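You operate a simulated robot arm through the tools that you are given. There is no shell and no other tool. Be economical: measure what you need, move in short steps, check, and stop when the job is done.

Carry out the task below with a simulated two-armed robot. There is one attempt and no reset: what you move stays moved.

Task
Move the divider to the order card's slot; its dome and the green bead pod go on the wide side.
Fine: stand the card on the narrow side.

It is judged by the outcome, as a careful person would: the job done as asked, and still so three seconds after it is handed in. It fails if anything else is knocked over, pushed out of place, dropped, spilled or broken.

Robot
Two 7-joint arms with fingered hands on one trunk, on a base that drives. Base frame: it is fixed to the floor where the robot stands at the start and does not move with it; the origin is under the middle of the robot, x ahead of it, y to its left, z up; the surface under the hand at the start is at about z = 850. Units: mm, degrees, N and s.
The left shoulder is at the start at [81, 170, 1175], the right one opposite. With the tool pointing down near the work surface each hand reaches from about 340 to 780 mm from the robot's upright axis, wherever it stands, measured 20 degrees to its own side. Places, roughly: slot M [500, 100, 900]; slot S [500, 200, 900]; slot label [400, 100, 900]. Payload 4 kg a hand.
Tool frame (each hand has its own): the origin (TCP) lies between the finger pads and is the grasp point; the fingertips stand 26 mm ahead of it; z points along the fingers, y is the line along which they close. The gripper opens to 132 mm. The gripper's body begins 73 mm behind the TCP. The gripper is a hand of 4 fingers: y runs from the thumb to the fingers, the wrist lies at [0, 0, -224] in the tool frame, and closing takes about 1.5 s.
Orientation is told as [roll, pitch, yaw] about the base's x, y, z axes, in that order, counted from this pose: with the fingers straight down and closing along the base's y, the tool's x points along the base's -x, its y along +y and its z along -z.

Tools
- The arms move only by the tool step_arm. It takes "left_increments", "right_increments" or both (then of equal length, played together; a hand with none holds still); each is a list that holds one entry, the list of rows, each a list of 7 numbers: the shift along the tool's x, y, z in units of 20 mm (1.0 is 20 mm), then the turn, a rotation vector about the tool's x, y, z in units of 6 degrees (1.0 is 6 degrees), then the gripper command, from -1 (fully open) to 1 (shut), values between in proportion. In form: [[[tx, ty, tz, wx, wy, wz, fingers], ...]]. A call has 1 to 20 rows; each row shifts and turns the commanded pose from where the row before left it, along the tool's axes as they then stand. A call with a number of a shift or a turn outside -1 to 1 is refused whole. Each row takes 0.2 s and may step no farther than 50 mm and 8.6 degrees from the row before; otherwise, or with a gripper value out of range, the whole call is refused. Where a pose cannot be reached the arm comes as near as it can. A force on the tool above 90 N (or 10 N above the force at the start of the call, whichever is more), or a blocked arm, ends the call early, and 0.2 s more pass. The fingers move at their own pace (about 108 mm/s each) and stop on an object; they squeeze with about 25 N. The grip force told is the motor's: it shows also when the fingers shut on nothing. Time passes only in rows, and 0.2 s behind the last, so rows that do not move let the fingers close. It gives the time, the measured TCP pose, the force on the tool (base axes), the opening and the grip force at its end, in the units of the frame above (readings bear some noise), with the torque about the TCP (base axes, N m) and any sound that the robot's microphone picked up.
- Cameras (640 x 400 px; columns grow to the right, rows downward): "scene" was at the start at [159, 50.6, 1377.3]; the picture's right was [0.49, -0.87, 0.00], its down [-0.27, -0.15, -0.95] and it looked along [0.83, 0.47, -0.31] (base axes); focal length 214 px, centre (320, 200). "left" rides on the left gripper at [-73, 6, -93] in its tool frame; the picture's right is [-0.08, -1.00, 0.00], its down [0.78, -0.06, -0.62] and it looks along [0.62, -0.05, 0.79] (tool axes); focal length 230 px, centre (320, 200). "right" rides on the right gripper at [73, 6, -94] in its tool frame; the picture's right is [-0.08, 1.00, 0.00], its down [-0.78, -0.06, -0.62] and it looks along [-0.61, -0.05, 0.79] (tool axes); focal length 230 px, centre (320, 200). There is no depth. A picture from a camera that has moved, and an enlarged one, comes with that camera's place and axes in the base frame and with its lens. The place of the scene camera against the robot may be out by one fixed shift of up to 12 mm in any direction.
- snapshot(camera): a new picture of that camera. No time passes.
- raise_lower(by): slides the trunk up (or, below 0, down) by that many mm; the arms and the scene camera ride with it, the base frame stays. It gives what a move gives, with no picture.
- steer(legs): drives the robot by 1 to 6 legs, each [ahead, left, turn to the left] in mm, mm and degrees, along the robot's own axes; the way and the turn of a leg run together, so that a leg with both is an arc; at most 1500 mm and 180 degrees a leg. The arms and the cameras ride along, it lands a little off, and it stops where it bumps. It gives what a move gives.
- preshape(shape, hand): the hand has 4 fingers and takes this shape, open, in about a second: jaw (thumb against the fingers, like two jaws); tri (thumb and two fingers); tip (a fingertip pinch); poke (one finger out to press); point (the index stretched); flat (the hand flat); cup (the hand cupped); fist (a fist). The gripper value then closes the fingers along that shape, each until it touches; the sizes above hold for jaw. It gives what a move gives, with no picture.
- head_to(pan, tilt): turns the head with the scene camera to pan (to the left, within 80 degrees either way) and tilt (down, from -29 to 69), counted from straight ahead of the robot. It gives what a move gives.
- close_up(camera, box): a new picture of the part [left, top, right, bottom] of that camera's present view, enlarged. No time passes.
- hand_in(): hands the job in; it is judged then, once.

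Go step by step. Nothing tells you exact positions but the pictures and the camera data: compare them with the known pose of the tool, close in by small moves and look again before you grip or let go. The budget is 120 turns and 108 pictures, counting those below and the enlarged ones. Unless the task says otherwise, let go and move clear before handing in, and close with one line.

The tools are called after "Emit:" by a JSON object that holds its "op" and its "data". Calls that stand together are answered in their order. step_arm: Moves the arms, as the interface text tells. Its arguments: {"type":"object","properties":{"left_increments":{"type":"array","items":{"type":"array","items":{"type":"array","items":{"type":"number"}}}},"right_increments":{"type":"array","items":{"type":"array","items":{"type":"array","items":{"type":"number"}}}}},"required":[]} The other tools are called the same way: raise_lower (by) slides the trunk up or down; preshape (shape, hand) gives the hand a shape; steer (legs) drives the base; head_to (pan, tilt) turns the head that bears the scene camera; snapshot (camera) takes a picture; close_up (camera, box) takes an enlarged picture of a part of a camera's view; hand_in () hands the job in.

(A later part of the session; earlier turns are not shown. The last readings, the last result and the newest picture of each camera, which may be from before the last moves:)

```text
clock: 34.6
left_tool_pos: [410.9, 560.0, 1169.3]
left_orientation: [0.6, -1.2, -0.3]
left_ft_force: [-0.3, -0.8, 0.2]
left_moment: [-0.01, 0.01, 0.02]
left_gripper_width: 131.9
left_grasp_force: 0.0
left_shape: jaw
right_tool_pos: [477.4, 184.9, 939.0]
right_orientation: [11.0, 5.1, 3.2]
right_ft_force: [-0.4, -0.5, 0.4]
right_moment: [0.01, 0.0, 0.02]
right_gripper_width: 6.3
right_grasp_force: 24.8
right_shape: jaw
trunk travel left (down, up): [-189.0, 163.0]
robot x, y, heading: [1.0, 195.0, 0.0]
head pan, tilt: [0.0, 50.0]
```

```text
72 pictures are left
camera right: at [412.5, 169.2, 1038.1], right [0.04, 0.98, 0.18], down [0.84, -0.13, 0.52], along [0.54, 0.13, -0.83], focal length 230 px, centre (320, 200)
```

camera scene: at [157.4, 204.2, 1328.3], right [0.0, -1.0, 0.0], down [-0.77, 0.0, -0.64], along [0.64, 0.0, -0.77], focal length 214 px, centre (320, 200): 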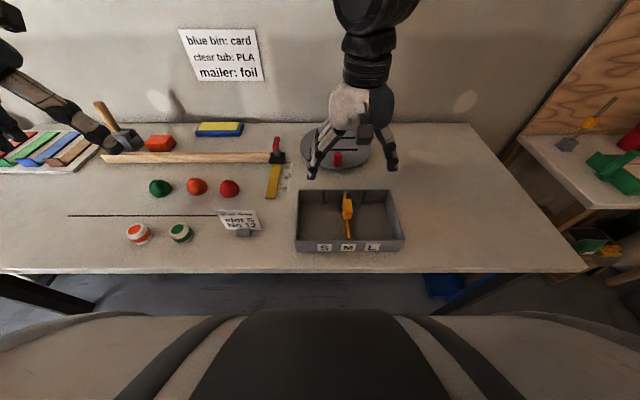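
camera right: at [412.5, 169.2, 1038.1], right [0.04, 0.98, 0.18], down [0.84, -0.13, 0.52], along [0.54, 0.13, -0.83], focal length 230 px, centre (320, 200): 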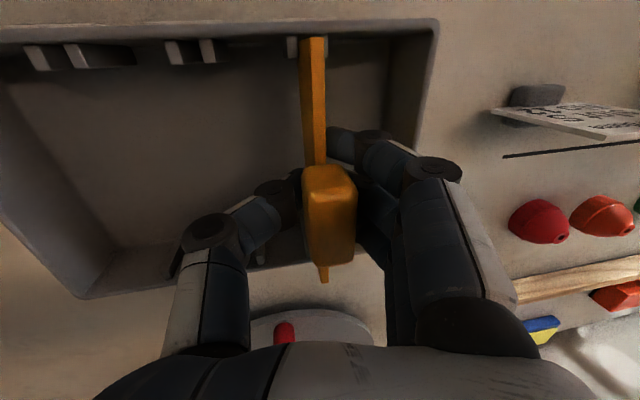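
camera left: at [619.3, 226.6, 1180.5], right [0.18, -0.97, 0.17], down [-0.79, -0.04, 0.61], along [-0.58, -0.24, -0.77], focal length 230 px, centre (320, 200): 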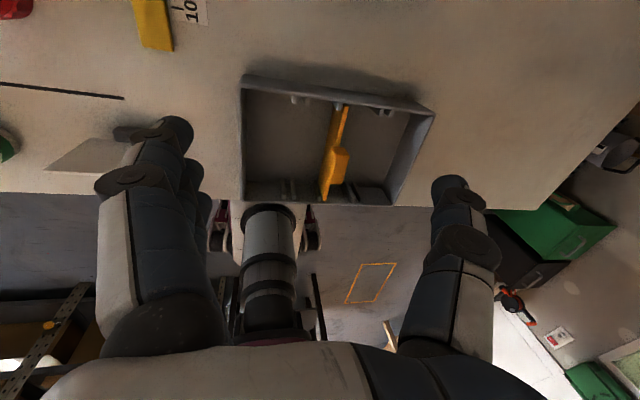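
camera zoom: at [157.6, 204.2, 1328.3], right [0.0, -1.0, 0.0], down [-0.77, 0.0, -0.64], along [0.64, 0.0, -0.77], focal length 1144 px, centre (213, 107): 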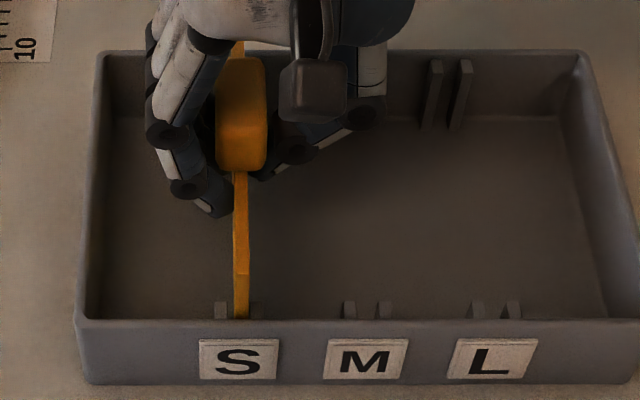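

Emit:
{"op": "close_up", "data": {"camera": "right", "box": [240, 220, 400, 320]}}

Emit:
{"op": "close_up", "data": {"camera": "right", "box": [260, 20, 360, 82]}}

```text
4.00 times, centred on (320, 270) of right
camera zoom: at [412.5, 169.2, 1038.1], right [0.04, 0.98, 0.18], down [0.84, -0.13, 0.52], along [0.54, 0.13, -0.83], focal length 920 px, centre (320, -80)
```

zoom: 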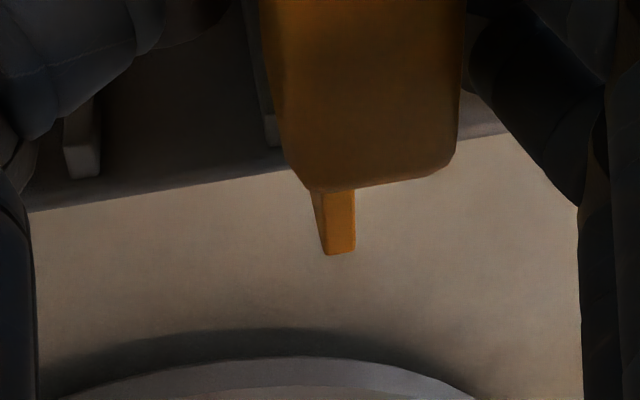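

```text
6.40 times, centred on (310, 51) of right
camera zoom: at [412.5, 169.2, 1038.1], right [0.04, 0.98, 0.18], down [0.84, -0.13, 0.52], along [0.54, 0.13, -0.83], focal length 1472 px, centre (384, 1154)
```

zoom: 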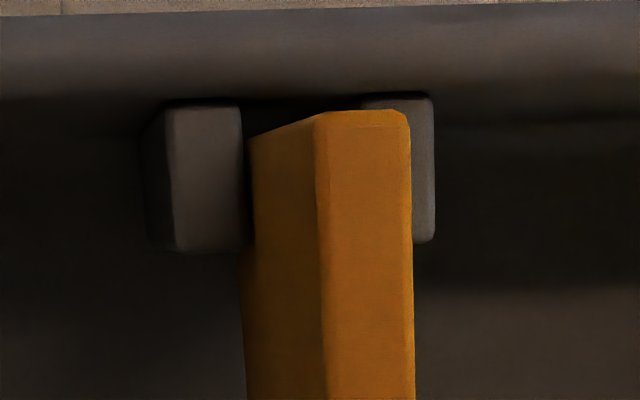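

The plate is entering the slot, slightly to the −y side. I'll correct by 1.5 mm and a touch of yaw, then continue down.

Emit:
{"op": "step_arm", "data": {"right_increments": [[[0, 0.075, 0.01, 0, 0, -0.1, 1], [-0.02, -0.04, 0.24, 0, 0, 0, 1], [-0.02, -0.04, 0.24, 0, 0, 0, 1], [-0.02, -0.04, 0.24, 0, 0, 0, 1], [0, 0, 0, 0, 0, 0, 1]]]}}

Emit:
{"op": "close_up", "data": {"camera": "scene", "box": [310, 180, 370, 255]}}

Emit:
{"op": "close_up", "data": {"camera": "right", "box": [260, 20, 360, 82]}}

```text
clock: 35.8
left_tool_pos: [410.5, 559.0, 1168.9]
left_orientation: [0.6, -1.1, -0.3]
left_ft_force: [0.3, 0.2, 0.5]
left_moment: [0.0, 0.0, 0.02]
left_gripper_width: 132.0
left_grasp_force: 0.0
left_shape: jaw
right_tool_pos: [477.0, 186.7, 923.4]
right_orientation: [11.1, 5.0, 3.8]
right_ft_force: [-0.5, -1.5, 0.0]
right_moment: [-0.04, -0.01, -0.02]
right_gripper_width: 6.3
right_grasp_force: 25.0
right_shape: jaw
trunk travel left (down, up): [-189.0, 163.0]
robot x, y, heading: [-0.1, 199.8, 0.2]
head pan, tilt: [0.0, 50.0]
```

```text
5.33 times, centred on (340, 218) of scene
camera zoom: at [157.6, 204.0, 1328.3], right [0.0, -1.0, 0.0], down [-0.77, 0.0, -0.64], along [0.64, 0.0, -0.77], focal length 1144 px, centre (213, 107)
```

zoom: 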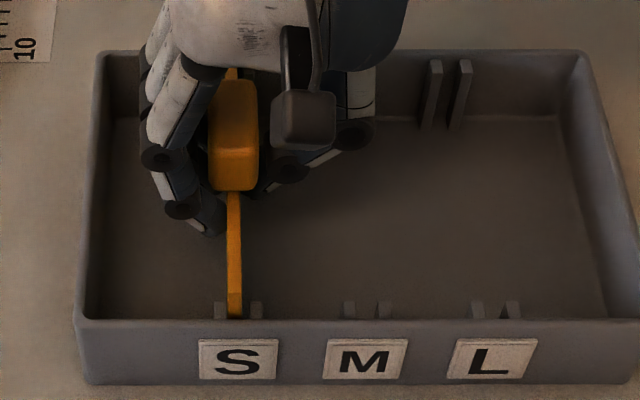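

```text
6.40 times, centred on (310, 51) of right
camera zoom: at [412.7, 171.4, 1023.1], right [0.03, 0.98, 0.18], down [0.84, -0.12, 0.52], along [0.54, 0.14, -0.83], focal length 1472 px, centre (384, 1154)
```

zoom: 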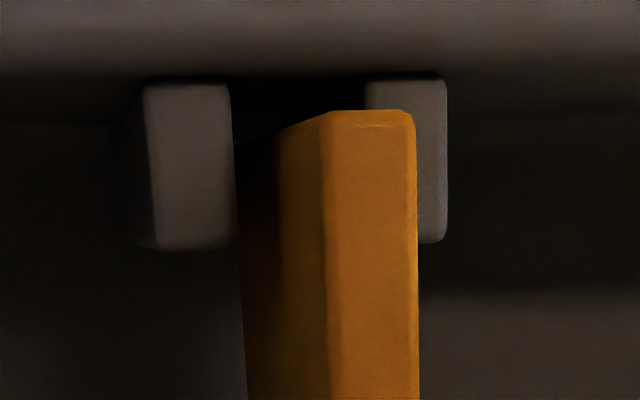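

Plate is now ~2 mm to the +y side; I'll correct back and finish lowering.

Emit:
{"op": "step_arm", "data": {"right_increments": [[[0, -0.09, -0.015, 0, 0, 0, 1], [-0.02, -0.04, 0.24, 0, 0, 0, 1], [-0.02, -0.04, 0.2, 0, 0, 0, 1], [0, 0, 0, 0, 0, 0, 1]]]}}

Emit:
{"op": "close_up", "data": {"camera": "scene", "box": [310, 180, 370, 255]}}

Emit:
{"op": "close_up", "data": {"camera": "right", "box": [260, 20, 360, 82]}}

```text
clock: 36.8
left_tool_pos: [410.0, 560.7, 1168.4]
left_orientation: [0.6, -1.2, -0.3]
left_ft_force: [-0.1, 0.0, 0.1]
left_moment: [-0.03, -0.01, 0.01]
left_gripper_width: 131.8
left_grasp_force: 0.0
left_shape: jaw
right_tool_pos: [478.1, 187.1, 916.1]
right_orientation: [11.0, 4.9, 3.8]
right_ft_force: [-0.2, 0.1, -0.9]
right_moment: [-0.02, -0.03, -0.01]
right_gripper_width: 6.5
right_grasp_force: 24.9
right_shape: jaw
trunk travel left (down, up): [-189.0, 163.0]
robot x, y, heading: [1.7, 204.0, -0.0]
head pan, tilt: [0.0, 50.0]
```

```text
5.33 times, centred on (340, 218) of scene
camera zoom: at [157.6, 204.2, 1328.3], right [0.0, -1.0, 0.0], down [-0.77, 0.0, -0.64], along [0.64, 0.0, -0.77], focal length 1144 px, centre (213, 107)
```

zoom: 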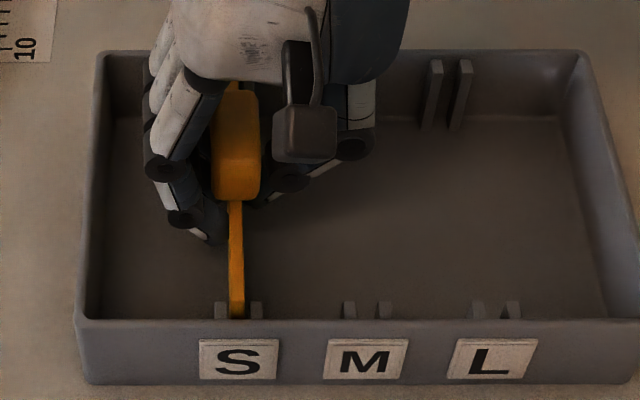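

```text
6.40 times, centred on (310, 51) of right
camera zoom: at [413.8, 170.5, 1014.3], right [0.03, 0.98, 0.18], down [0.84, -0.12, 0.52], along [0.54, 0.14, -0.83], focal length 1472 px, centre (384, 1154)
```

zoom: 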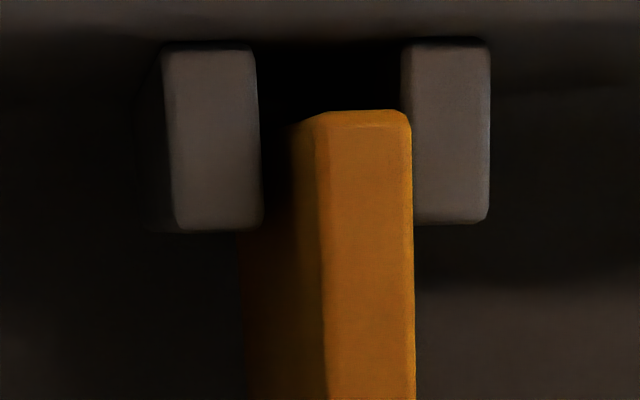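

Emit:
{"op": "step_arm", "data": {"right_increments": [[[0.05, -0.04, 0.18, 0, 0, 0, 1], [0.0, -0.03, 0.15, 0, 0, 0, 1], [-0.01, -0.03, 0.15, 0, 0, 0, 1], [0, 0, 0, 0, 0, 0, 1]]]}}

Emit:
{"op": "close_up", "data": {"camera": "scene", "box": [310, 180, 370, 255]}}

Emit:
{"op": "close_up", "data": {"camera": "right", "box": [260, 20, 360, 82]}}

```text
clock: 37.8
left_tool_pos: [408.6, 559.9, 1170.9]
left_orientation: [0.6, -1.2, -0.2]
left_ft_force: [-0.7, 0.3, -0.2]
left_moment: [0.04, -0.02, 0.02]
left_gripper_width: 131.7
left_grasp_force: 0.0
left_shape: jaw
right_tool_pos: [476.6, 186.9, 907.3]
right_orientation: [11.0, 4.7, 3.8]
right_ft_force: [2.4, -4.5, 30.2]
right_moment: [0.02, 0.02, -0.04]
right_gripper_width: 7.6
right_grasp_force: 24.9
right_shape: jaw
trunk travel left (down, up): [-189.0, 163.0]
robot x, y, heading: [1.5, 194.5, 0.1]
head pan, tilt: [0.0, 50.0]
```

```text
5.33 times, centred on (340, 218) of scene
camera zoom: at [155.6, 203.7, 1328.9], right [0.0, -1.0, 0.0], down [-0.77, 0.0, -0.64], along [0.64, 0.0, -0.77], focal length 1144 px, centre (213, 107)
```

zoom: 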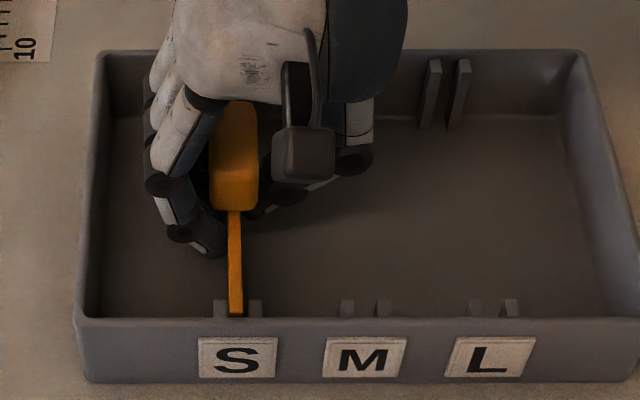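

```text
6.40 times, centred on (310, 51) of right
camera zoom: at [410.8, 170.0, 1005.6], right [0.03, 0.98, 0.18], down [0.84, -0.12, 0.53], along [0.54, 0.14, -0.83], focal length 1472 px, centre (384, 1154)
```

zoom: 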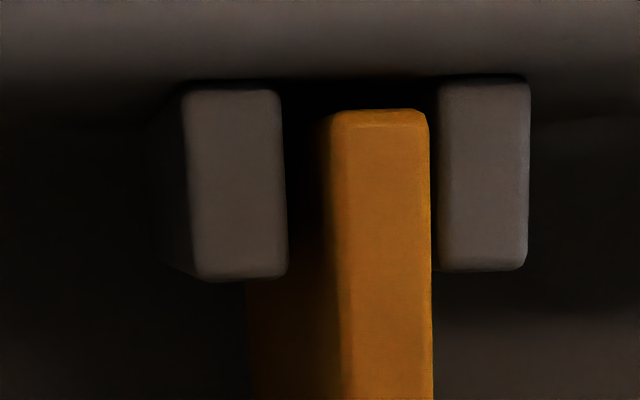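

It has bottomed out (30 N) with the top level with the posts. I'll release gently and back off.

Emit:
{"op": "step_arm", "data": {"right_increments": [[[0, 0, -0.1, 0, 0, 0, 0.8], [0, 0, 0, 0, 0, 0, 0.6], [0, 0, 0, 0, 0, 0, 0.4], [0, 0, 0, 0, 0, 0, 0.2], [0, 0, 0, 0, 0, 0, 0.1], [0, 0, 0, 0, 0, 0, 0.1]]]}}

Emit:
{"op": "snapshot", "data": {"camera": "right"}}

Emit:
{"op": "close_up", "data": {"camera": "scene", "box": [310, 180, 370, 255]}}

```text
clock: 39.2
left_tool_pos: [411.1, 561.0, 1168.0]
left_orientation: [0.7, -1.1, -0.3]
left_ft_force: [0.2, 0.2, -0.6]
left_moment: [0.02, 0.03, -0.02]
left_gripper_width: 131.8
left_grasp_force: 0.1
left_shape: jaw
right_tool_pos: [476.4, 186.7, 906.2]
right_orientation: [11.0, 5.0, 3.9]
right_ft_force: [0.0, 0.0, -0.1]
right_moment: [-0.01, 0.02, -0.02]
right_gripper_width: 58.6
right_grasp_force: 0.2
right_shape: jaw
trunk travel left (down, up): [-189.0, 163.0]
robot x, y, heading: [0.7, 198.1, -0.0]
head pan, tilt: [0.0, 50.0]
```

```text
63 pictures are left
camera right: at [410.8, 169.6, 1005.0], right [0.03, 0.98, 0.18], down [0.84, -0.12, 0.52], along [0.54, 0.14, -0.83], focal length 230 px, centre (320, 200)
```

right: 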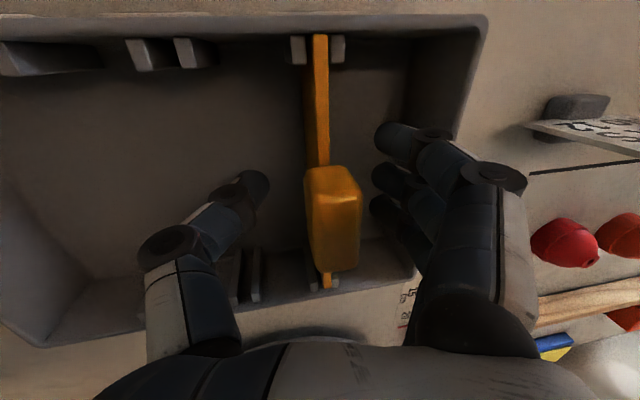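

```text
5.33 times, centred on (340, 218) of scene
camera zoom: at [157.6, 204.2, 1328.2], right [0.0, -1.0, 0.0], down [-0.77, 0.0, -0.64], along [0.64, 0.0, -0.77], focal length 1144 px, centre (213, 107)
```

zoom: 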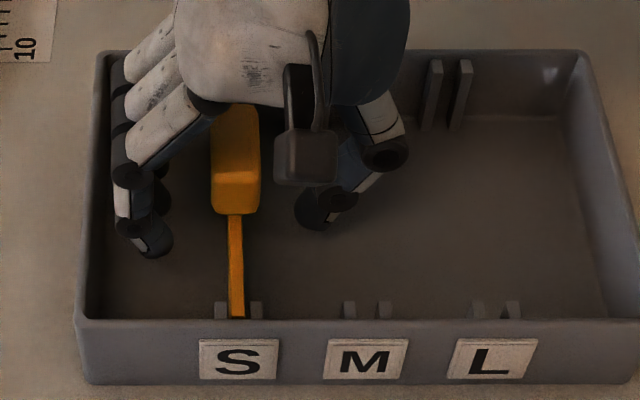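

Seated at the near end. I'll raise the hand straight up, square it, and move right.

Emit:
{"op": "step_arm", "data": {"right_increments": [[[0.05, 0.095, -0.49, 0, 0, 0, 0.1], [0.1, 0.19, -0.98, 0, 0, 0, 0.1], [0.1, 0.19, -0.98, 0, 0, 0, 0.1], [0.1, 0.19, -0.98, 0, 0, 0, 0.1], [0.1, 0.19, -0.98, 0, 0, 0, 0.1], [0.1, 0.19, -0.98, 0, 0, 0, 0], [0, 0, -0.5, 0.9, -0.4, 0.3, -0.5], [0, -0.5, -1, 0.95, -0.4, 0.3, -1], [0, -1, -1, 0, 0, 0, -1], [0, -1, -1, 0, 0, 0, -1], [0, -1, -1, 0, 0, 0, -1], [0, -1, -1, 0, 0, 0, -1], [0, -1, 0, 0, 0, 0, -1], [0, -1, 0, 0, 0, 0, -1]]]}}

Emit:
{"op": "close_up", "data": {"camera": "scene", "box": [270, 180, 430, 280]}}

Emit:
{"op": "snapshot", "data": {"camera": "right"}}

```text
clock: 42.2
left_tool_pos: [410.6, 559.1, 1169.3]
left_orientation: [0.6, -1.2, -0.2]
left_ft_force: [0.0, -1.3, 0.0]
left_moment: [0.0, 0.02, 0.0]
left_gripper_width: 131.7
left_grasp_force: 0.0
left_shape: jaw
right_tool_pos: [476.6, 51.5, 1126.4]
right_orientation: [-0.2, 0.4, -0.2]
right_ft_force: [0.4, -0.3, 0.2]
right_moment: [0.01, 0.03, 0.01]
right_gripper_width: 132.0
right_grasp_force: 0.1
right_shape: jaw
trunk travel left (down, up): [-189.0, 163.0]
robot x, y, heading: [1.6, 203.5, -0.2]
head pan, tilt: [0.0, 50.0]
```

```text
4.00 times, centred on (350, 230) of scene
camera zoom: at [157.4, 203.6, 1328.3], right [0.0, -1.0, 0.0], down [-0.77, 0.0, -0.64], along [0.64, 0.0, -0.77], focal length 858 px, centre (200, 80)
```

zoom: 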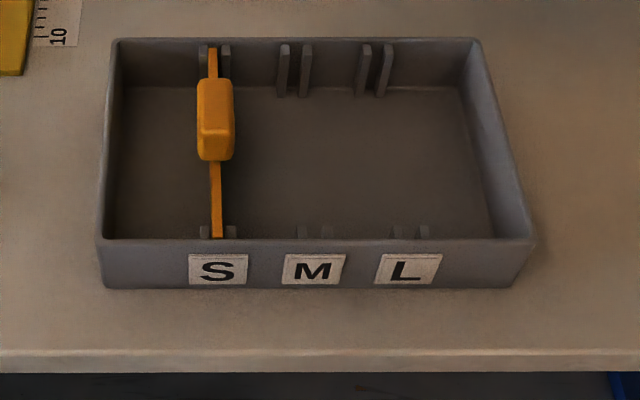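

```text
60 pictures are left
camera right: at [404.2, 58.2, 1221.3], right [0.08, 1.0, 0.0], down [0.79, -0.06, 0.61], along [0.61, -0.05, -0.79], focal length 230 px, centre (320, 200)
```

right: 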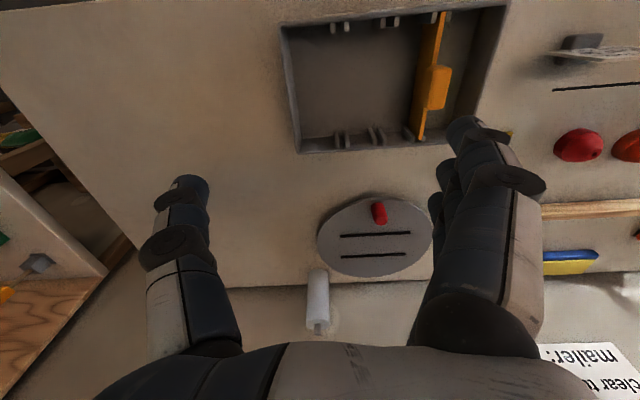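

The divider stands properly in slot S and the tray hasn't moved. Next is the green pod near (444, 539): bring the left hand above it with a partial opening to clear the orange pod.

Emit:
{"op": "step_arm", "data": {"left_increments": [[[-0.4, -0.3, 1, 0.1, 0.2, 0, -0.3], [-0.4, -0.3, 1, 0, 0, 0, -0.3], [-0.4, -0.3, 1, 0, 0, 0, -0.3], [-0.4, -0.15, 1, 0, 0, 0, -0.3], [0, 0, 1, 0, 0, 0, -0.3], [0, 0, 1, 0, 0, 0, -0.3], [0, 0, 1, 0, 0, 0, -0.3], [0, 0, 1, 0, 0, 0, -0.3], [0, 0, 1, 0, 0, 0, -0.3], [0, 0, 0, 0, 0, 0, -0.3]]], "right_increments": [[[0, -1, 0, 0, 0, 0, -1], [0, -1, 0, 0, 0, 0, -1], [0, -1, 0, 0, 0, 0, -1], [0, -1, 0, 0, 0, 0, -1], [0, -1, 0, 0, 0, 0, -1], [0, -1, 0, 0, 0, 0, -1], [0, -1, 0, 0, 0, 0, -1], [0, -1, -1, 0, 0, 0, -1], [0, 0, -1, 0, 0, 0, -1], [0, 0, -1, 0, 0, 0, -1]]]}}

Emit:
{"op": "snapshot", "data": {"camera": "left"}}

Emit:
{"op": "snapshot", "data": {"camera": "scene"}}

```text
clock: 44.4
left_tool_pos: [439.4, 537.4, 987.9]
left_orientation: [0.0, 0.0, -0.3]
left_ft_force: [0.0, -1.6, -0.4]
left_moment: [0.0, 0.01, -0.01]
left_gripper_width: 86.2
left_grasp_force: 0.0
left_shape: jaw
right_tool_pos: [477.0, -108.2, 1191.1]
right_orientation: [-0.3, 0.5, -0.3]
right_ft_force: [-0.4, -0.4, -0.4]
right_moment: [-0.03, -0.01, -0.01]
right_gripper_width: 132.0
right_grasp_force: 0.1
right_shape: jaw
trunk travel left (down, up): [-189.0, 163.0]
robot x, y, heading: [1.2, 201.2, 0.1]
head pan, tilt: [0.0, 50.0]
```

```text
59 pictures are left
camera left: at [512.4, 542.6, 1081.3], right [0.07, -1.0, 0.0], down [-0.79, -0.06, 0.62], along [-0.61, -0.04, -0.79], focal length 230 px, centre (320, 200)
```

left: 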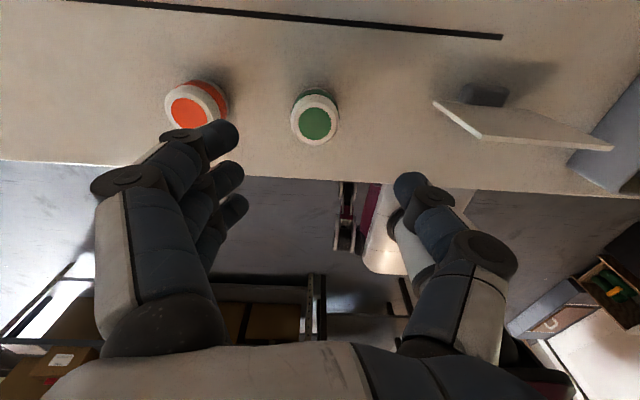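

```text
58 pictures are left
camera scene: at [157.0, 204.2, 1328.4], right [0.0, -1.0, 0.0], down [-0.77, 0.0, -0.64], along [0.64, 0.0, -0.77], focal length 214 px, centre (320, 200)
```

scene: 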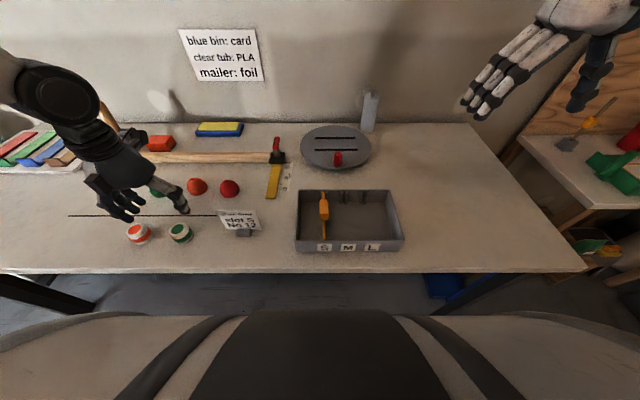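

Pod's at about (446, 544), 41 mm wide. I'll align and descend.

Emit:
{"op": "step_arm", "data": {"left_increments": [[[-0.3, 0.3, 0.5, 0, 0, 0, -0.3], [0, 0, 1, 0, 0, 0, -0.3], [0, 0, 1, 0, 0, 0, -0.3], [0, 0, 1, 0, 0, 0, -0.3], [0, 0, 0.6, 0, 0, 0, -0.3], [0, 0, 0, 0, 0, 0, -0.3]]]}}

Emit:
{"op": "snapshot", "data": {"camera": "left"}}

Emit:
{"op": "close_up", "data": {"camera": "scene", "box": [100, 170, 260, 270]}}

```text
clock: 45.8
left_tool_pos: [446.6, 544.8, 904.3]
left_orientation: [0.1, 0.1, -0.3]
left_ft_force: [0.1, 0.3, 0.2]
left_moment: [0.0, 0.01, -0.01]
left_gripper_width: 86.2
left_grasp_force: 0.0
left_shape: jaw
right_tool_pos: [477.7, -107.9, 1190.5]
right_orientation: [-0.4, 0.6, -0.2]
right_ft_force: [-0.1, 0.5, 0.3]
right_moment: [0.03, -0.01, 0.03]
right_gripper_width: 131.9
right_grasp_force: 0.2
right_shape: jaw
trunk travel left (down, up): [-189.0, 163.0]
robot x, y, heading: [1.6, 199.4, -0.2]
head pan, tilt: [0.0, 50.0]
```

```text
57 pictures are left
camera left: at [519.7, 549.7, 999.1], right [0.07, -1.0, 0.0], down [-0.78, -0.06, 0.62], along [-0.62, -0.04, -0.79], focal length 230 px, centre (320, 200)
```

left: 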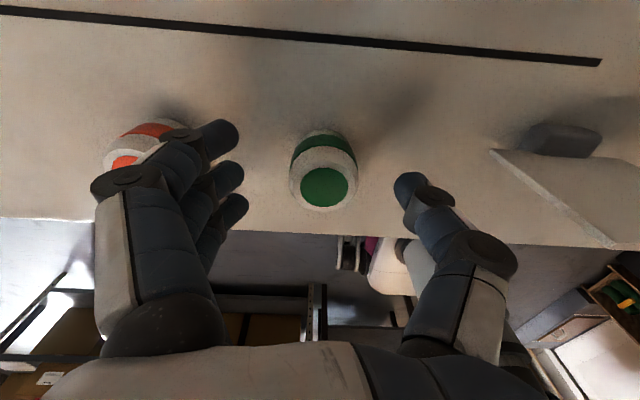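

```text
4.00 times, centred on (180, 220) of scene
camera zoom: at [157.5, 204.2, 1328.3], right [0.0, -1.0, 0.0], down [-0.77, 0.0, -0.64], along [0.64, 0.0, -0.77], focal length 858 px, centre (880, 120)
```

zoom: 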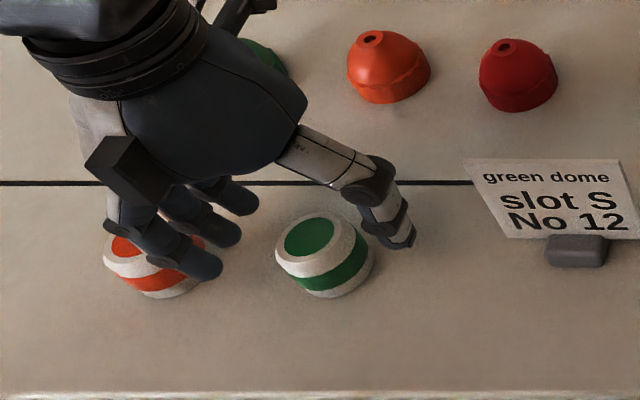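

Pod is between thumb and fingers, top at z≈895. Lower 18 mm and close.

Emit:
{"op": "step_arm", "data": {"left_increments": [[[0, -0.08, 0.5, 0, 0, 0, -0.3], [0, 0, 0.4, 0, 0, 0, -0.3], [0, 0, 0, 0, 0, 0, -0.1], [0, 0, 0, 0, 0, 0, 0.1], [0, 0, 0, 0, 0, 0, 0.3], [0, 0, 0, 0, 0, 0, 0.5], [0, 0, 0, 0, 0, 0, 1], [0, 0, 0, 0, 0, 0, 1], [0, 0, 0, 0, 0, 0, 1], [0, 0, 0, 0, 0, 0, 1]]]}}

Emit:
{"op": "snapshot", "data": {"camera": "left"}}

```text
clock: 48.0
left_tool_pos: [446.7, 542.9, 888.4]
left_orientation: [0.0, 0.1, -0.4]
left_ft_force: [-0.7, -0.8, 0.9]
left_moment: [0.01, -0.01, -0.03]
left_gripper_width: 24.0
left_grasp_force: 24.8
left_shape: jaw
right_tool_pos: [477.8, -107.8, 1190.7]
right_orientation: [-0.3, 0.5, -0.3]
right_ft_force: [-0.2, -0.1, -0.3]
right_moment: [0.0, 0.0, 0.0]
right_gripper_width: 131.8
right_grasp_force: 0.1
right_shape: jaw
trunk travel left (down, up): [-189.0, 163.0]
robot x, y, heading: [0.3, 200.6, -0.3]
head pan, tilt: [0.0, 50.0]
```

```text
55 pictures are left
camera left: at [520.9, 547.7, 982.3], right [0.07, -1.0, 0.0], down [-0.78, -0.06, 0.62], along [-0.62, -0.05, -0.79], focal length 230 px, centre (320, 200)
```

left: 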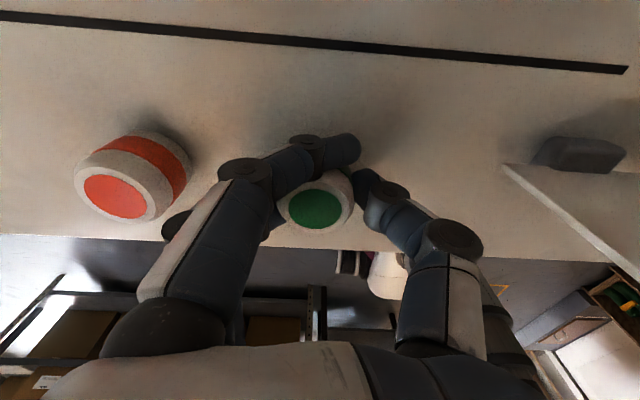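

The pod is gripped. Lift slowly and check.

Emit:
{"op": "step_arm", "data": {"left_increments": [[[0, 0, -0.25, 0, 0, 0, 1], [0, 0, -0.25, 0, 0, 0, 1], [0, 0, -0.5, 0, 0, 0, 1], [0, 0, -0.5, 0, 0, 0, 1], [0, 0, -0.5, 0, 0, 0, 1], [0, 0, -0.5, 0, 0, 0, 1], [0, 0, -0.5, 0, 0, 0, 1], [0, 0, 0, 0, 0, 0, 1]]]}}

Emit:
{"op": "snapshot", "data": {"camera": "left"}}

Emit:
{"op": "close_up", "data": {"camera": "scene", "box": [100, 150, 260, 270]}}

```text
clock: 49.8
left_tool_pos: [449.2, 544.9, 949.5]
left_orientation: [0.0, 0.1, -0.3]
left_ft_force: [0.4, 0.2, 0.2]
left_moment: [0.0, 0.0, -0.01]
left_gripper_width: 23.9
left_grasp_force: 24.8
left_shape: jaw
right_tool_pos: [478.1, -106.7, 1190.0]
right_orientation: [-0.3, 0.4, -0.2]
right_ft_force: [-0.1, 0.1, 0.5]
right_moment: [-0.01, 0.03, 0.01]
right_gripper_width: 132.0
right_grasp_force: 0.0
right_shape: jaw
trunk travel left (down, up): [-189.0, 163.0]
robot x, y, heading: [2.1, 198.7, -0.2]
head pan, tilt: [0.0, 50.0]
```

```text
54 pictures are left
camera left: at [522.9, 548.8, 1043.2], right [0.07, -1.0, 0.0], down [-0.78, -0.06, 0.62], along [-0.62, -0.05, -0.79], focal length 230 px, centre (320, 200)
```

left: 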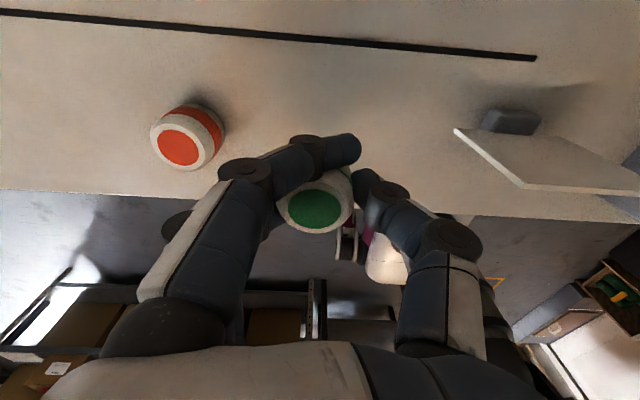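

```text
3.33 times, centred on (180, 210) of scene
camera zoom: at [157.8, 204.4, 1328.2], right [0.0, -1.0, 0.0], down [-0.77, 0.0, -0.64], along [0.64, 0.0, -0.77], focal length 715 px, centre (787, 167)
```

zoom: 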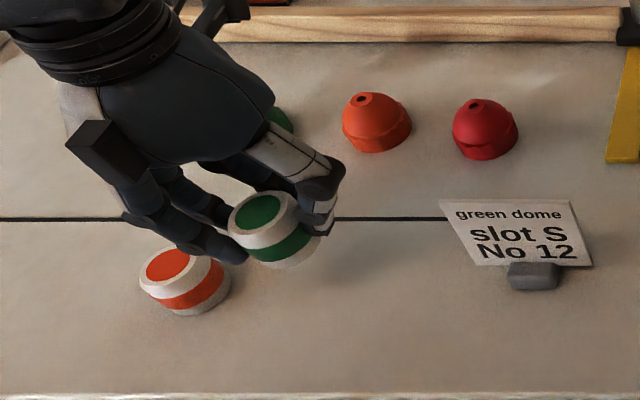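

Pod is held upright. I'll raise it, tuck the right arm in, and drive right so the left arm can reach the tray.

Emit:
{"op": "step_arm", "data": {"left_increments": [[[0, 0, -1, 0, 0, 0, 1], [0, 0, -1, 0, 0, 0, 1], [0, 0, -1, 0, 0, 0, 1], [0, 0, -1, 0, 0, 0, 1], [0, 0, -1, 0, 0, 0, 1], [0, 0, 0, 0, 0, 0, 1], [0, 0, 0, 0, 0, 0, 1], [0, 0, 0, 0, 0, 0, 1]]], "right_increments": [[[0.5, 0.7, 0, 0, 0, 0, -1], [0.5, 0.7, 0, 0, 0, 0, -1], [0.5, 0.7, 0, 0, 0, 0, -1], [0.5, 0.7, 0, 0, 0, 0, -1], [0.5, 0.7, 0, 0, 0, 0, -1], [0.5, 0.7, 0, 0, 0, 0, -1], [0.5, 0.7, 0, 0, 0, 0, -1], [0, 0.7, 0, 0, 0, 0, -1]]]}}

Emit:
{"op": "steer", "data": {"legs": [[0, -250, 0]]}}

Emit:
{"op": "snapshot", "data": {"camera": "scene"}}

```text
clock: 51.6
left_tool_pos: [450.3, 543.9, 1049.3]
left_orientation: [-0.1, 0.1, -0.3]
left_ft_force: [0.3, 0.3, -0.8]
left_moment: [-0.03, -0.02, 0.02]
left_gripper_width: 23.7
left_grasp_force: 25.0
left_shape: jaw
right_tool_pos: [407.8, 6.0, 1189.3]
right_orientation: [-0.4, 0.6, -0.2]
right_ft_force: [0.7, 0.5, 0.3]
right_moment: [0.0, 0.01, 0.0]
right_gripper_width: 132.0
right_grasp_force: 0.1
right_shape: jaw
trunk travel left (down, up): [-189.0, 163.0]
robot x, y, heading: [6.2, 201.5, -0.2]
head pan, tilt: [0.0, 50.0]
```

```text
clock: 54.4
left_tool_pos: [448.5, 294.9, 1049.7]
left_orientation: [0.1, 0.1, -0.4]
left_ft_force: [-0.4, -0.2, -0.8]
left_moment: [-0.02, 0.0, -0.01]
left_gripper_width: 23.7
left_grasp_force: 24.9
left_shape: jaw
right_tool_pos: [405.2, -244.0, 1188.6]
right_orientation: [-0.3, 0.5, -0.2]
right_ft_force: [0.6, 0.7, 0.4]
right_moment: [-0.01, -0.01, 0.0]
right_gripper_width: 132.1
right_grasp_force: 0.1
right_shape: jaw
trunk travel left (down, up): [-189.0, 163.0]
robot x, y, heading: [0.6, -49.2, -0.2]
head pan, tilt: [0.0, 50.0]
```

```text
52 pictures are left
camera scene: at [156.8, -44.8, 1328.2], right [0.0, -1.0, 0.0], down [-0.77, 0.0, -0.64], along [0.64, 0.0, -0.77], focal length 214 px, centre (320, 200)
```

scene: 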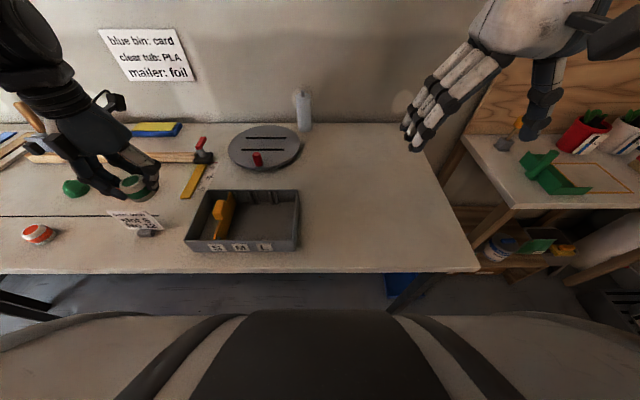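

Now move the left hand right, over the wide compartment at about (442, 62).

Emit:
{"op": "step_arm", "data": {"left_increments": [[[0, -1, 0, 0, 0, 0, 1], [0, -1, 0, 0, 0, 0, 1], [0, -1, 0, 0, 0, 0, 1], [0, -1, 0, 0, 0, 0, 1], [0, -1, 0, 0, 0, 0, 1], [0, -1, 0, 0, 0, 0, 1], [0, -1, 0, 0, 0, 0, 1], [0, -1, 0, 0, 0, 0, 1], [0, -1, 0, 0, 0, 0, 1], [0.15, -1, 0, 0, 0, 0, 1], [0.15, -1, 0, 0, 0, 0, 1], [0, -0.65, 0, 0, 0, 0, 1], [0, 0, 0, 0, 0, 0, 1]]]}}

Emit:
{"op": "snapshot", "data": {"camera": "left"}}

Emit:
{"op": "snapshot", "data": {"camera": "scene"}}

```text
clock: 57.2
left_tool_pos: [447.3, 62.2, 1045.3]
left_orientation: [0.0, 0.1, -0.4]
left_ft_force: [0.9, 0.4, -0.2]
left_moment: [0.0, -0.01, -0.01]
left_gripper_width: 23.9
left_grasp_force: 24.9
left_shape: jaw
left hand out of reach, approached as far as the arm can: row 9, 10
right_tool_pos: [405.0, -243.2, 1190.1]
right_orientation: [-0.3, 0.5, -0.3]
right_ft_force: [0.0, 0.6, -0.1]
right_moment: [-0.01, 0.03, -0.02]
right_gripper_width: 131.9
right_grasp_force: 0.1
right_shape: jaw
trunk travel left (down, up): [-189.0, 163.0]
robot x, y, heading: [0.5, -46.3, -0.2]
head pan, tilt: [0.0, 50.0]
```

```text
51 pictures are left
camera left: at [521.3, 67.3, 1139.4], right [0.07, -1.0, 0.0], down [-0.79, -0.06, 0.62], along [-0.61, -0.04, -0.79], focal length 230 px, centre (320, 200)
```

left: 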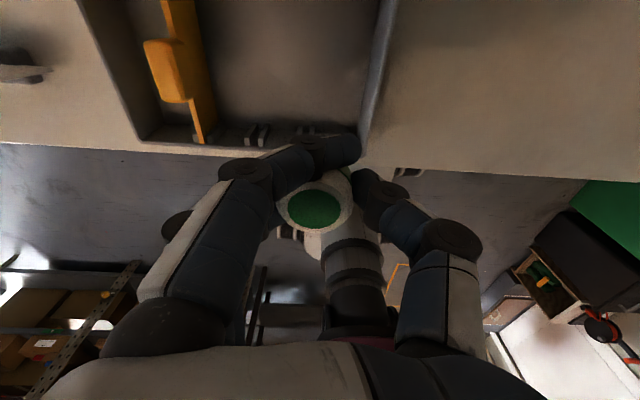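

```text
50 pictures are left
camera scene: at [156.6, -44.6, 1328.3], right [0.0, -1.0, 0.0], down [-0.77, 0.0, -0.64], along [0.64, 0.0, -0.77], focal length 214 px, centre (320, 200)
```

scene: 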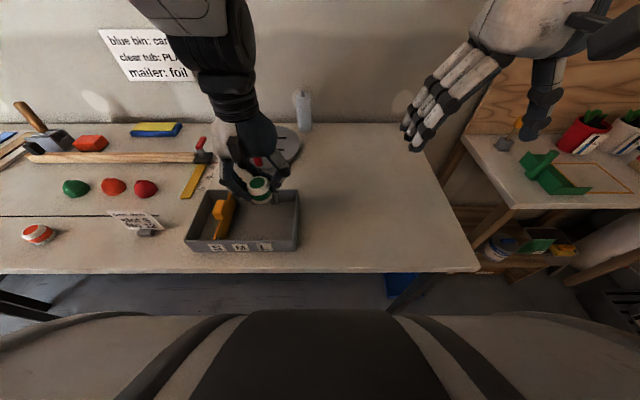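

I'll shift to (455, 70) for finger clearance and descend most of the way.

Emit:
{"op": "step_arm", "data": {"left_increments": [[[-0.4, 0.4, 0.5, 0, 0, 0, 1], [0, 0, 1, 0, 0, 0, 1], [0, 0, 1, 0, 0, 0, 1], [0, 0, 1, 0, 0, 0, 1], [0, 0, 1, 0, 0, 0, 1], [0, 0, 0.5, 0, 0, 0, 1], [0, 0, 0, 0, 0, 0, 1]]]}}

Emit:
{"op": "snapshot", "data": {"camera": "left"}}

Emit:
{"op": "close_up", "data": {"camera": "scene", "box": [170, 130, 330, 260]}}

```text
clock: 58.8
left_tool_pos: [459.4, 71.1, 951.0]
left_orientation: [-1.5, -0.3, 0.5]
left_ft_force: [0.7, 0.0, -0.5]
left_moment: [0.03, 0.01, 0.02]
left_gripper_width: 23.7
left_grasp_force: 24.9
left_shape: jaw
right_tool_pos: [404.7, -243.5, 1189.9]
right_orientation: [-0.3, 0.5, -0.3]
right_ft_force: [-0.3, -0.2, 0.5]
right_moment: [0.01, 0.0, -0.01]
right_gripper_width: 131.9
right_grasp_force: 0.2
right_shape: jaw
trunk travel left (down, up): [-189.0, 163.0]
robot x, y, heading: [-0.2, -48.6, -0.2]
head pan, tilt: [0.0, 50.0]
```

```text
49 pictures are left
camera left: at [532.1, 79.1, 1044.8], right [0.09, -1.0, 0.03], down [-0.79, -0.05, 0.61], along [-0.61, -0.07, -0.79], focal length 230 px, centre (320, 200)
```

left: 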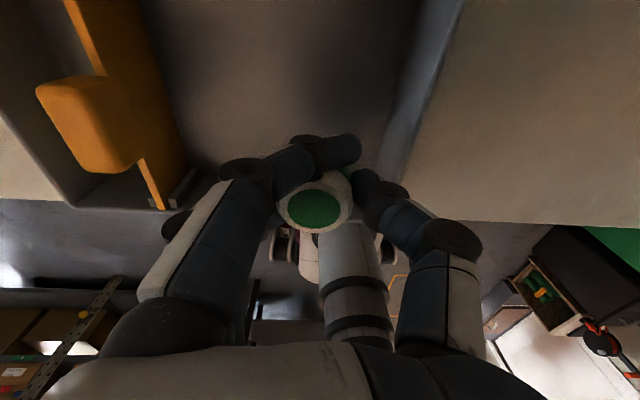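

```text
3.08 times, centred on (250, 195) of scene
camera zoom: at [156.7, -44.6, 1328.3], right [0.0, -1.0, 0.0], down [-0.77, 0.0, -0.64], along [0.64, 0.0, -0.77], focal length 660 px, centre (535, 215)
```

zoom: 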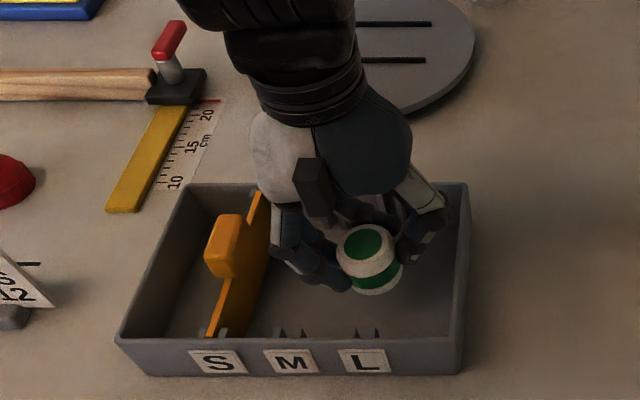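

Clearances look fine. Continue down in small steps.

Emit:
{"op": "step_arm", "data": {"left_increments": [[[0, 0, 0.5, 0, 0, 0, 1], [0, 0, 0.5, 0, 0, 0, 1], [0, 0, 0.5, 0, 0, 0, 1], [0, 0, 0.5, 0, 0, 0, 1], [0, 0, 0, 0, 0, 0, 1]]]}}

Emit:
{"op": "close_up", "data": {"camera": "scene", "box": [170, 130, 330, 260]}}

```text
clock: 60.0
left_tool_pos: [461.5, 71.2, 912.6]
left_orientation: [-1.7, -0.4, 0.9]
left_ft_force: [1.0, -0.4, 0.2]
left_moment: [-0.02, 0.0, -0.02]
left_gripper_width: 23.3
left_grasp_force: 25.3
left_shape: jaw
right_tool_pos: [405.0, -243.9, 1188.5]
right_orientation: [-0.2, 0.5, -0.3]
right_ft_force: [0.6, -0.2, 0.2]
right_moment: [0.0, 0.02, 0.05]
right_gripper_width: 131.8
right_grasp_force: 0.0
right_shape: jaw
trunk travel left (down, up): [-189.0, 163.0]
robot x, y, heading: [3.2, -50.0, -0.0]
head pan, tilt: [0.0, 50.0]
```

```text
3.08 times, centred on (250, 195) of scene
camera zoom: at [156.6, -44.6, 1328.3], right [0.0, -1.0, 0.0], down [-0.77, 0.0, -0.64], along [0.64, 0.0, -0.77], focal length 660 px, centre (535, 215)
```

zoom: 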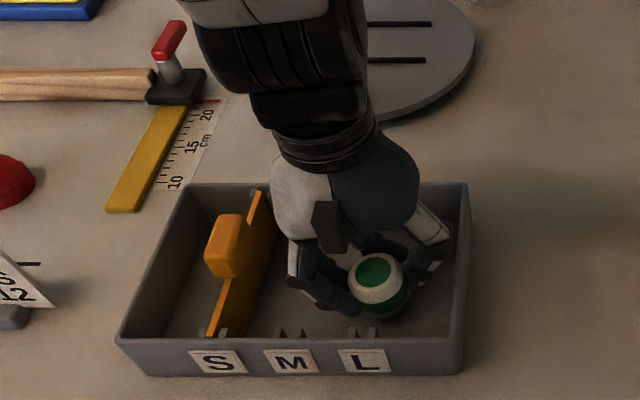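

Emit:
{"op": "step_arm", "data": {"left_increments": [[[0, 0, 0.3, 0, 0, 0, 1], [0, 0, 0.3, 0, 0, 0, 1], [0, 0, 0.2, 0, 0, 0, 1], [0, 0, 0.1, 0, 0, 0, 1], [0, 0, 0, 0, 0, 0, 1]]]}}

```text
clock: 61.2
left_tool_pos: [462.9, 70.5, 894.5]
left_orientation: [-1.9, -0.5, 1.2]
left_ft_force: [1.9, -1.1, 5.4]
left_moment: [0.06, 0.03, -0.06]
left_gripper_width: 23.9
left_grasp_force: 25.2
left_shape: jaw
right_tool_pos: [405.9, -243.9, 1189.9]
right_orientation: [-0.3, 0.4, -0.4]
right_ft_force: [-0.4, 0.3, -0.7]
right_moment: [0.03, -0.02, 0.02]
right_gripper_width: 131.8
right_grasp_force: 0.0
right_shape: jaw
trunk travel left (down, up): [-189.0, 163.0]
robot x, y, heading: [3.7, -45.5, -0.3]
head pan, tilt: [0.0, 50.0]
```

Light contact with the tray floor. Open slowly.

Emit:
{"op": "step_arm", "data": {"left_increments": [[[0, 0, 0.05, 0, 0, 0, 0.65], [0, 0, 0, 0, 0, 0, 0.55], [0, 0, 0, 0, 0, 0, 0.45], [0, 0, 0, 0, 0, 0, 0.35], [0, 0, 0, 0, 0, 0, 0.25], [0, 0, 0, 0, 0, 0, 0.15], [0, 0, 0, 0, 0, 0, 0.15]]]}}

Emit:
{"op": "snapshot", "data": {"camera": "left"}}

Emit:
{"op": "close_up", "data": {"camera": "scene", "box": [170, 130, 330, 260]}}

```text
clock: 62.8
left_tool_pos: [460.5, 72.8, 889.6]
left_orientation: [-1.9, 0.2, 1.3]
left_ft_force: [0.3, -0.8, -0.5]
left_moment: [0.0, 0.01, 0.02]
left_gripper_width: 55.2
left_grasp_force: 0.0
left_shape: jaw
right_tool_pos: [405.5, -243.7, 1189.0]
right_orientation: [-0.3, 0.5, -0.3]
right_ft_force: [0.8, -0.7, 0.4]
right_moment: [-0.01, 0.02, 0.02]
right_gripper_width: 132.0
right_grasp_force: 0.0
right_shape: jaw
trunk travel left (down, up): [-189.0, 163.0]
robot x, y, heading: [5.9, -47.7, -0.4]
head pan, tilt: [0.0, 50.0]
```

```text
46 pictures are left
camera left: at [533.4, 82.9, 981.9], right [0.1, -0.99, 0.03], down [-0.78, -0.06, 0.62], along [-0.62, -0.09, -0.78], focal length 230 px, centre (320, 200)
```

left: 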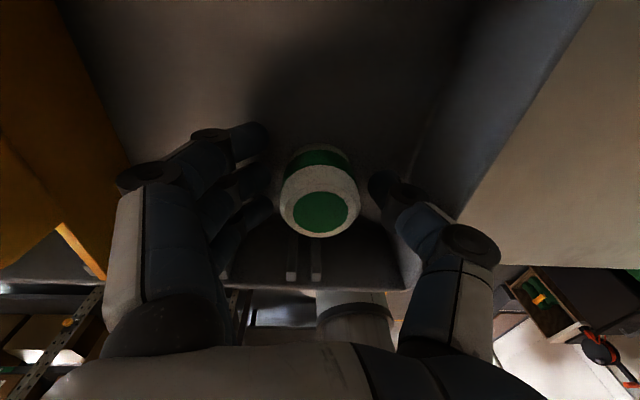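

```text
3.08 times, centred on (250, 195) of scene
camera zoom: at [156.8, -44.6, 1328.3], right [0.0, -1.0, 0.0], down [-0.77, 0.0, -0.64], along [0.64, 0.0, -0.77], focal length 660 px, centre (535, 215)
```

zoom: 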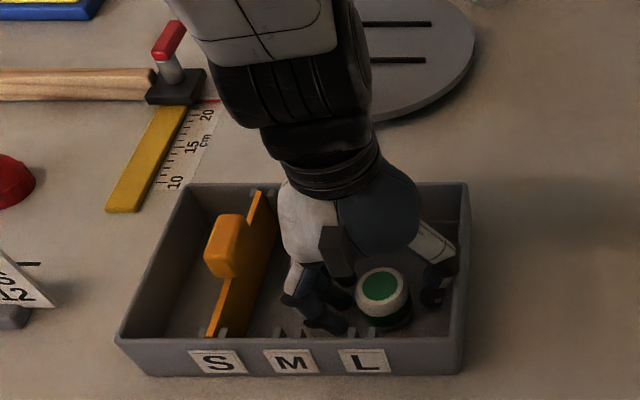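

The pod stands upright and free. Raise the hand straight up and check.

Emit:
{"op": "step_arm", "data": {"left_increments": [[[0, 0, -0.5, 0, 0, 0, 0.15], [0, 0, -1, 0, 0, 0, 0.15], [0, 0, -1, 0, 0, 0, 0.15], [0, 0, -1, 0, 0, 0, 0.1], [0, 0, -1, 0, 0, 0, 0], [0, 0, -1, 0, 0, 0, 0], [0, 0, -1, 0, 0, 0, 0], [0, 0, -1, 0, 0, 0, -0.3], [0, 0, -1, -0.2, 0, 0.2, -0.3], [0, 1, 0, 0, 0, 0, -0.3], [0, 1, 0, 0, 0, 0, -0.3], [0, 1, 0, 0, 0, 0, -0.3], [0, 1, 0, 0, 0, 0, -0.3], [0, 1, 0, 0, 0, 0, -0.3], [0, 1, 0, 0, 0, 0, -0.3], [0, 1, 0, 0, 0, 0, -0.3], [0, 1, 0, 0, 0, 0, -0.3], [0, 1, 0, 0, 0, 0, -0.3], [0, 0, 0, 0, 0, 0, -0.3]]]}}

Emit:
{"op": "snapshot", "data": {"camera": "scene"}}

```text
clock: 66.8
left_tool_pos: [462.8, 250.0, 1059.4]
left_orientation: [1.2, 0.1, -1.6]
left_ft_force: [-0.1, 0.4, 0.4]
left_moment: [0.0, 0.0, 0.02]
left_gripper_width: 85.4
left_grasp_force: 0.0
left_shape: jaw
right_tool_pos: [405.9, -244.0, 1190.0]
right_orientation: [-0.3, 0.4, -0.3]
right_ft_force: [0.4, -0.1, -0.1]
right_moment: [0.02, 0.04, 0.02]
right_gripper_width: 131.9
right_grasp_force: 0.1
right_shape: jaw
trunk travel left (down, up): [-189.0, 163.0]
robot x, y, heading: [2.6, -49.9, -0.3]
head pan, tilt: [0.0, 50.0]
```

```text
44 pictures are left
camera scene: at [156.7, -44.9, 1328.3], right [0.0, -1.0, 0.0], down [-0.77, 0.0, -0.64], along [0.64, 0.0, -0.77], focal length 214 px, centre (320, 200)
```

scene: 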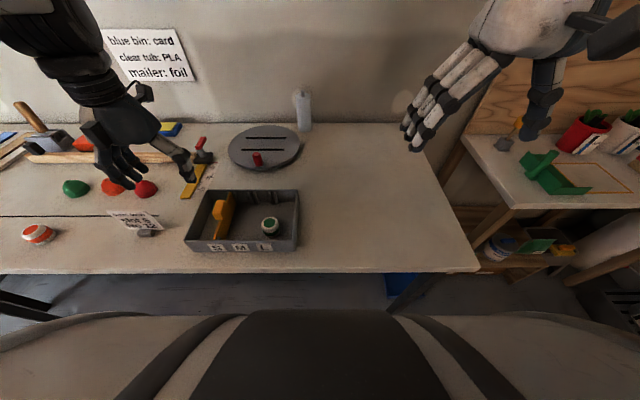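

Pod is upright in the wide side. Now drive left for the green dome near (593, 664).

Emit:
{"op": "steer", "data": {"legs": [[0, 340, 0]]}}

Emit:
{"op": "step_arm", "data": {"left_increments": [[[-1, 0.6, 0.2, 0.2, 0, -0.25, -0.3], [-1, 0.6, 0.2, 0, 0, 0, -0.3], [-1, 0.6, 0.2, 0, 0, 0, -0.3], [-1, 0.6, 0.2, 0, 0, 0, -0.3], [-1, 0.6, 0.2, 0, 0, 0, -0.3], [-0.8, 0.6, 0.2, 0, 0, 0, -0.3], [0, 0, 0, 0, 0, 0, -0.3]]]}}

Emit:
{"op": "snapshot", "data": {"camera": "left"}}

Emit:
{"op": "snapshot", "data": {"camera": "scene"}}

```text
clock: 70.3
left_tool_pos: [463.7, 590.5, 1060.9]
left_orientation: [1.1, 0.2, -1.6]
left_ft_force: [0.6, 0.0, 0.7]
left_moment: [-0.01, 0.0, 0.01]
left_gripper_width: 85.5
left_grasp_force: 0.1
left_shape: jaw
right_tool_pos: [406.5, 95.8, 1189.6]
right_orientation: [-0.3, 0.5, -0.4]
right_ft_force: [-0.6, -0.8, 0.0]
right_moment: [-0.01, -0.01, -0.01]
right_gripper_width: 132.0
right_grasp_force: 0.0
right_shape: jaw
trunk travel left (down, up): [-189.0, 163.0]
robot x, y, heading: [3.8, 290.2, -0.4]
head pan, tilt: [0.0, 50.0]
```

```text
clock: 71.9
left_tool_pos: [579.3, 660.7, 1036.1]
left_orientation: [0.0, 0.0, -0.2]
left_ft_force: [-0.2, -0.1, -0.1]
left_moment: [-0.01, -0.05, -0.01]
left_gripper_width: 85.3
left_grasp_force: 0.1
left_shape: jaw
right_tool_pos: [407.0, 95.5, 1189.2]
right_orientation: [-0.3, 0.5, -0.4]
right_ft_force: [-0.8, 0.3, -0.8]
right_moment: [0.01, -0.03, -0.01]
right_gripper_width: 131.9
right_grasp_force: 0.2
right_shape: jaw
trunk travel left (down, up): [-189.0, 163.0]
robot x, y, heading: [7.9, 292.2, -0.3]
head pan, tilt: [0.0, 50.0]
```

```text
43 pictures are left
camera left: at [654.8, 665.9, 1130.5], right [0.07, -1.0, 0.0], down [-0.78, -0.06, 0.62], along [-0.62, -0.05, -0.79], focal length 230 px, centre (320, 200)
```

left: 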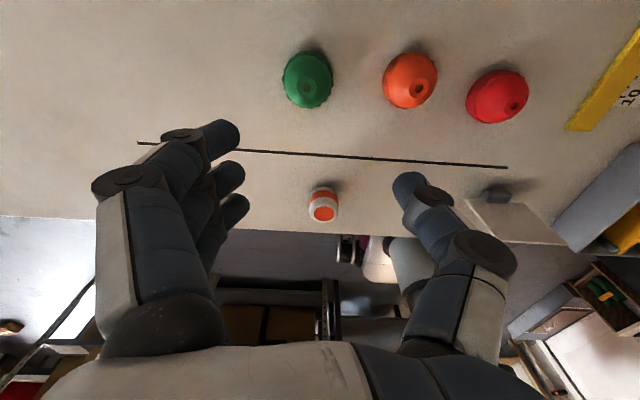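

```text
42 pictures are left
camera scene: at [158.1, 295.0, 1328.4], right [-0.01, -1.0, 0.0], down [-0.77, 0.01, -0.64], along [0.64, 0.0, -0.77], focal length 214 px, centre (320, 200)
```

scene: 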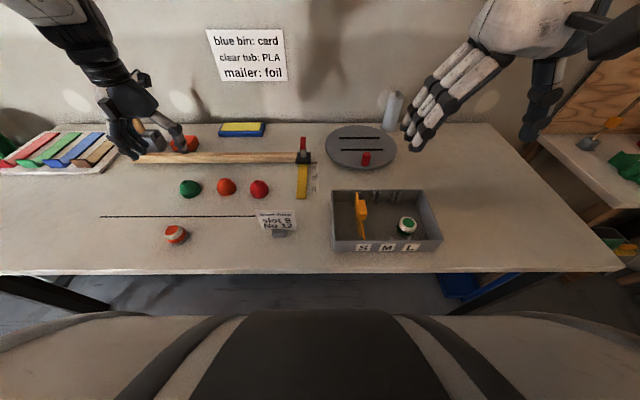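

Emit:
{"op": "close_up", "data": {"camera": "left", "box": [260, 30, 360, 130]}}

```text
4.00 times, centred on (310, 80) of left
camera zoom: at [654.8, 665.9, 1130.5], right [0.07, -1.0, 0.0], down [-0.78, -0.06, 0.62], along [-0.62, -0.05, -0.79], focal length 920 px, centre (360, 680)
```

zoom: 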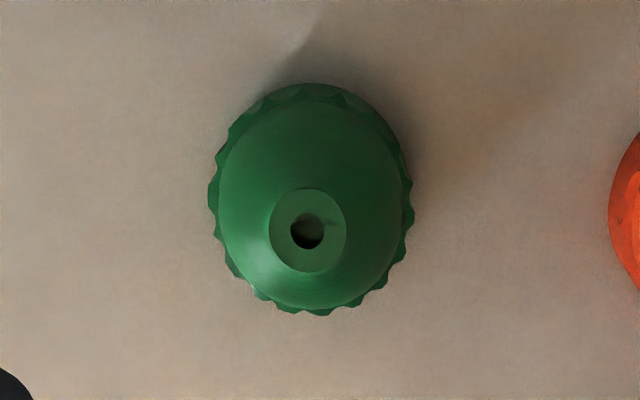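

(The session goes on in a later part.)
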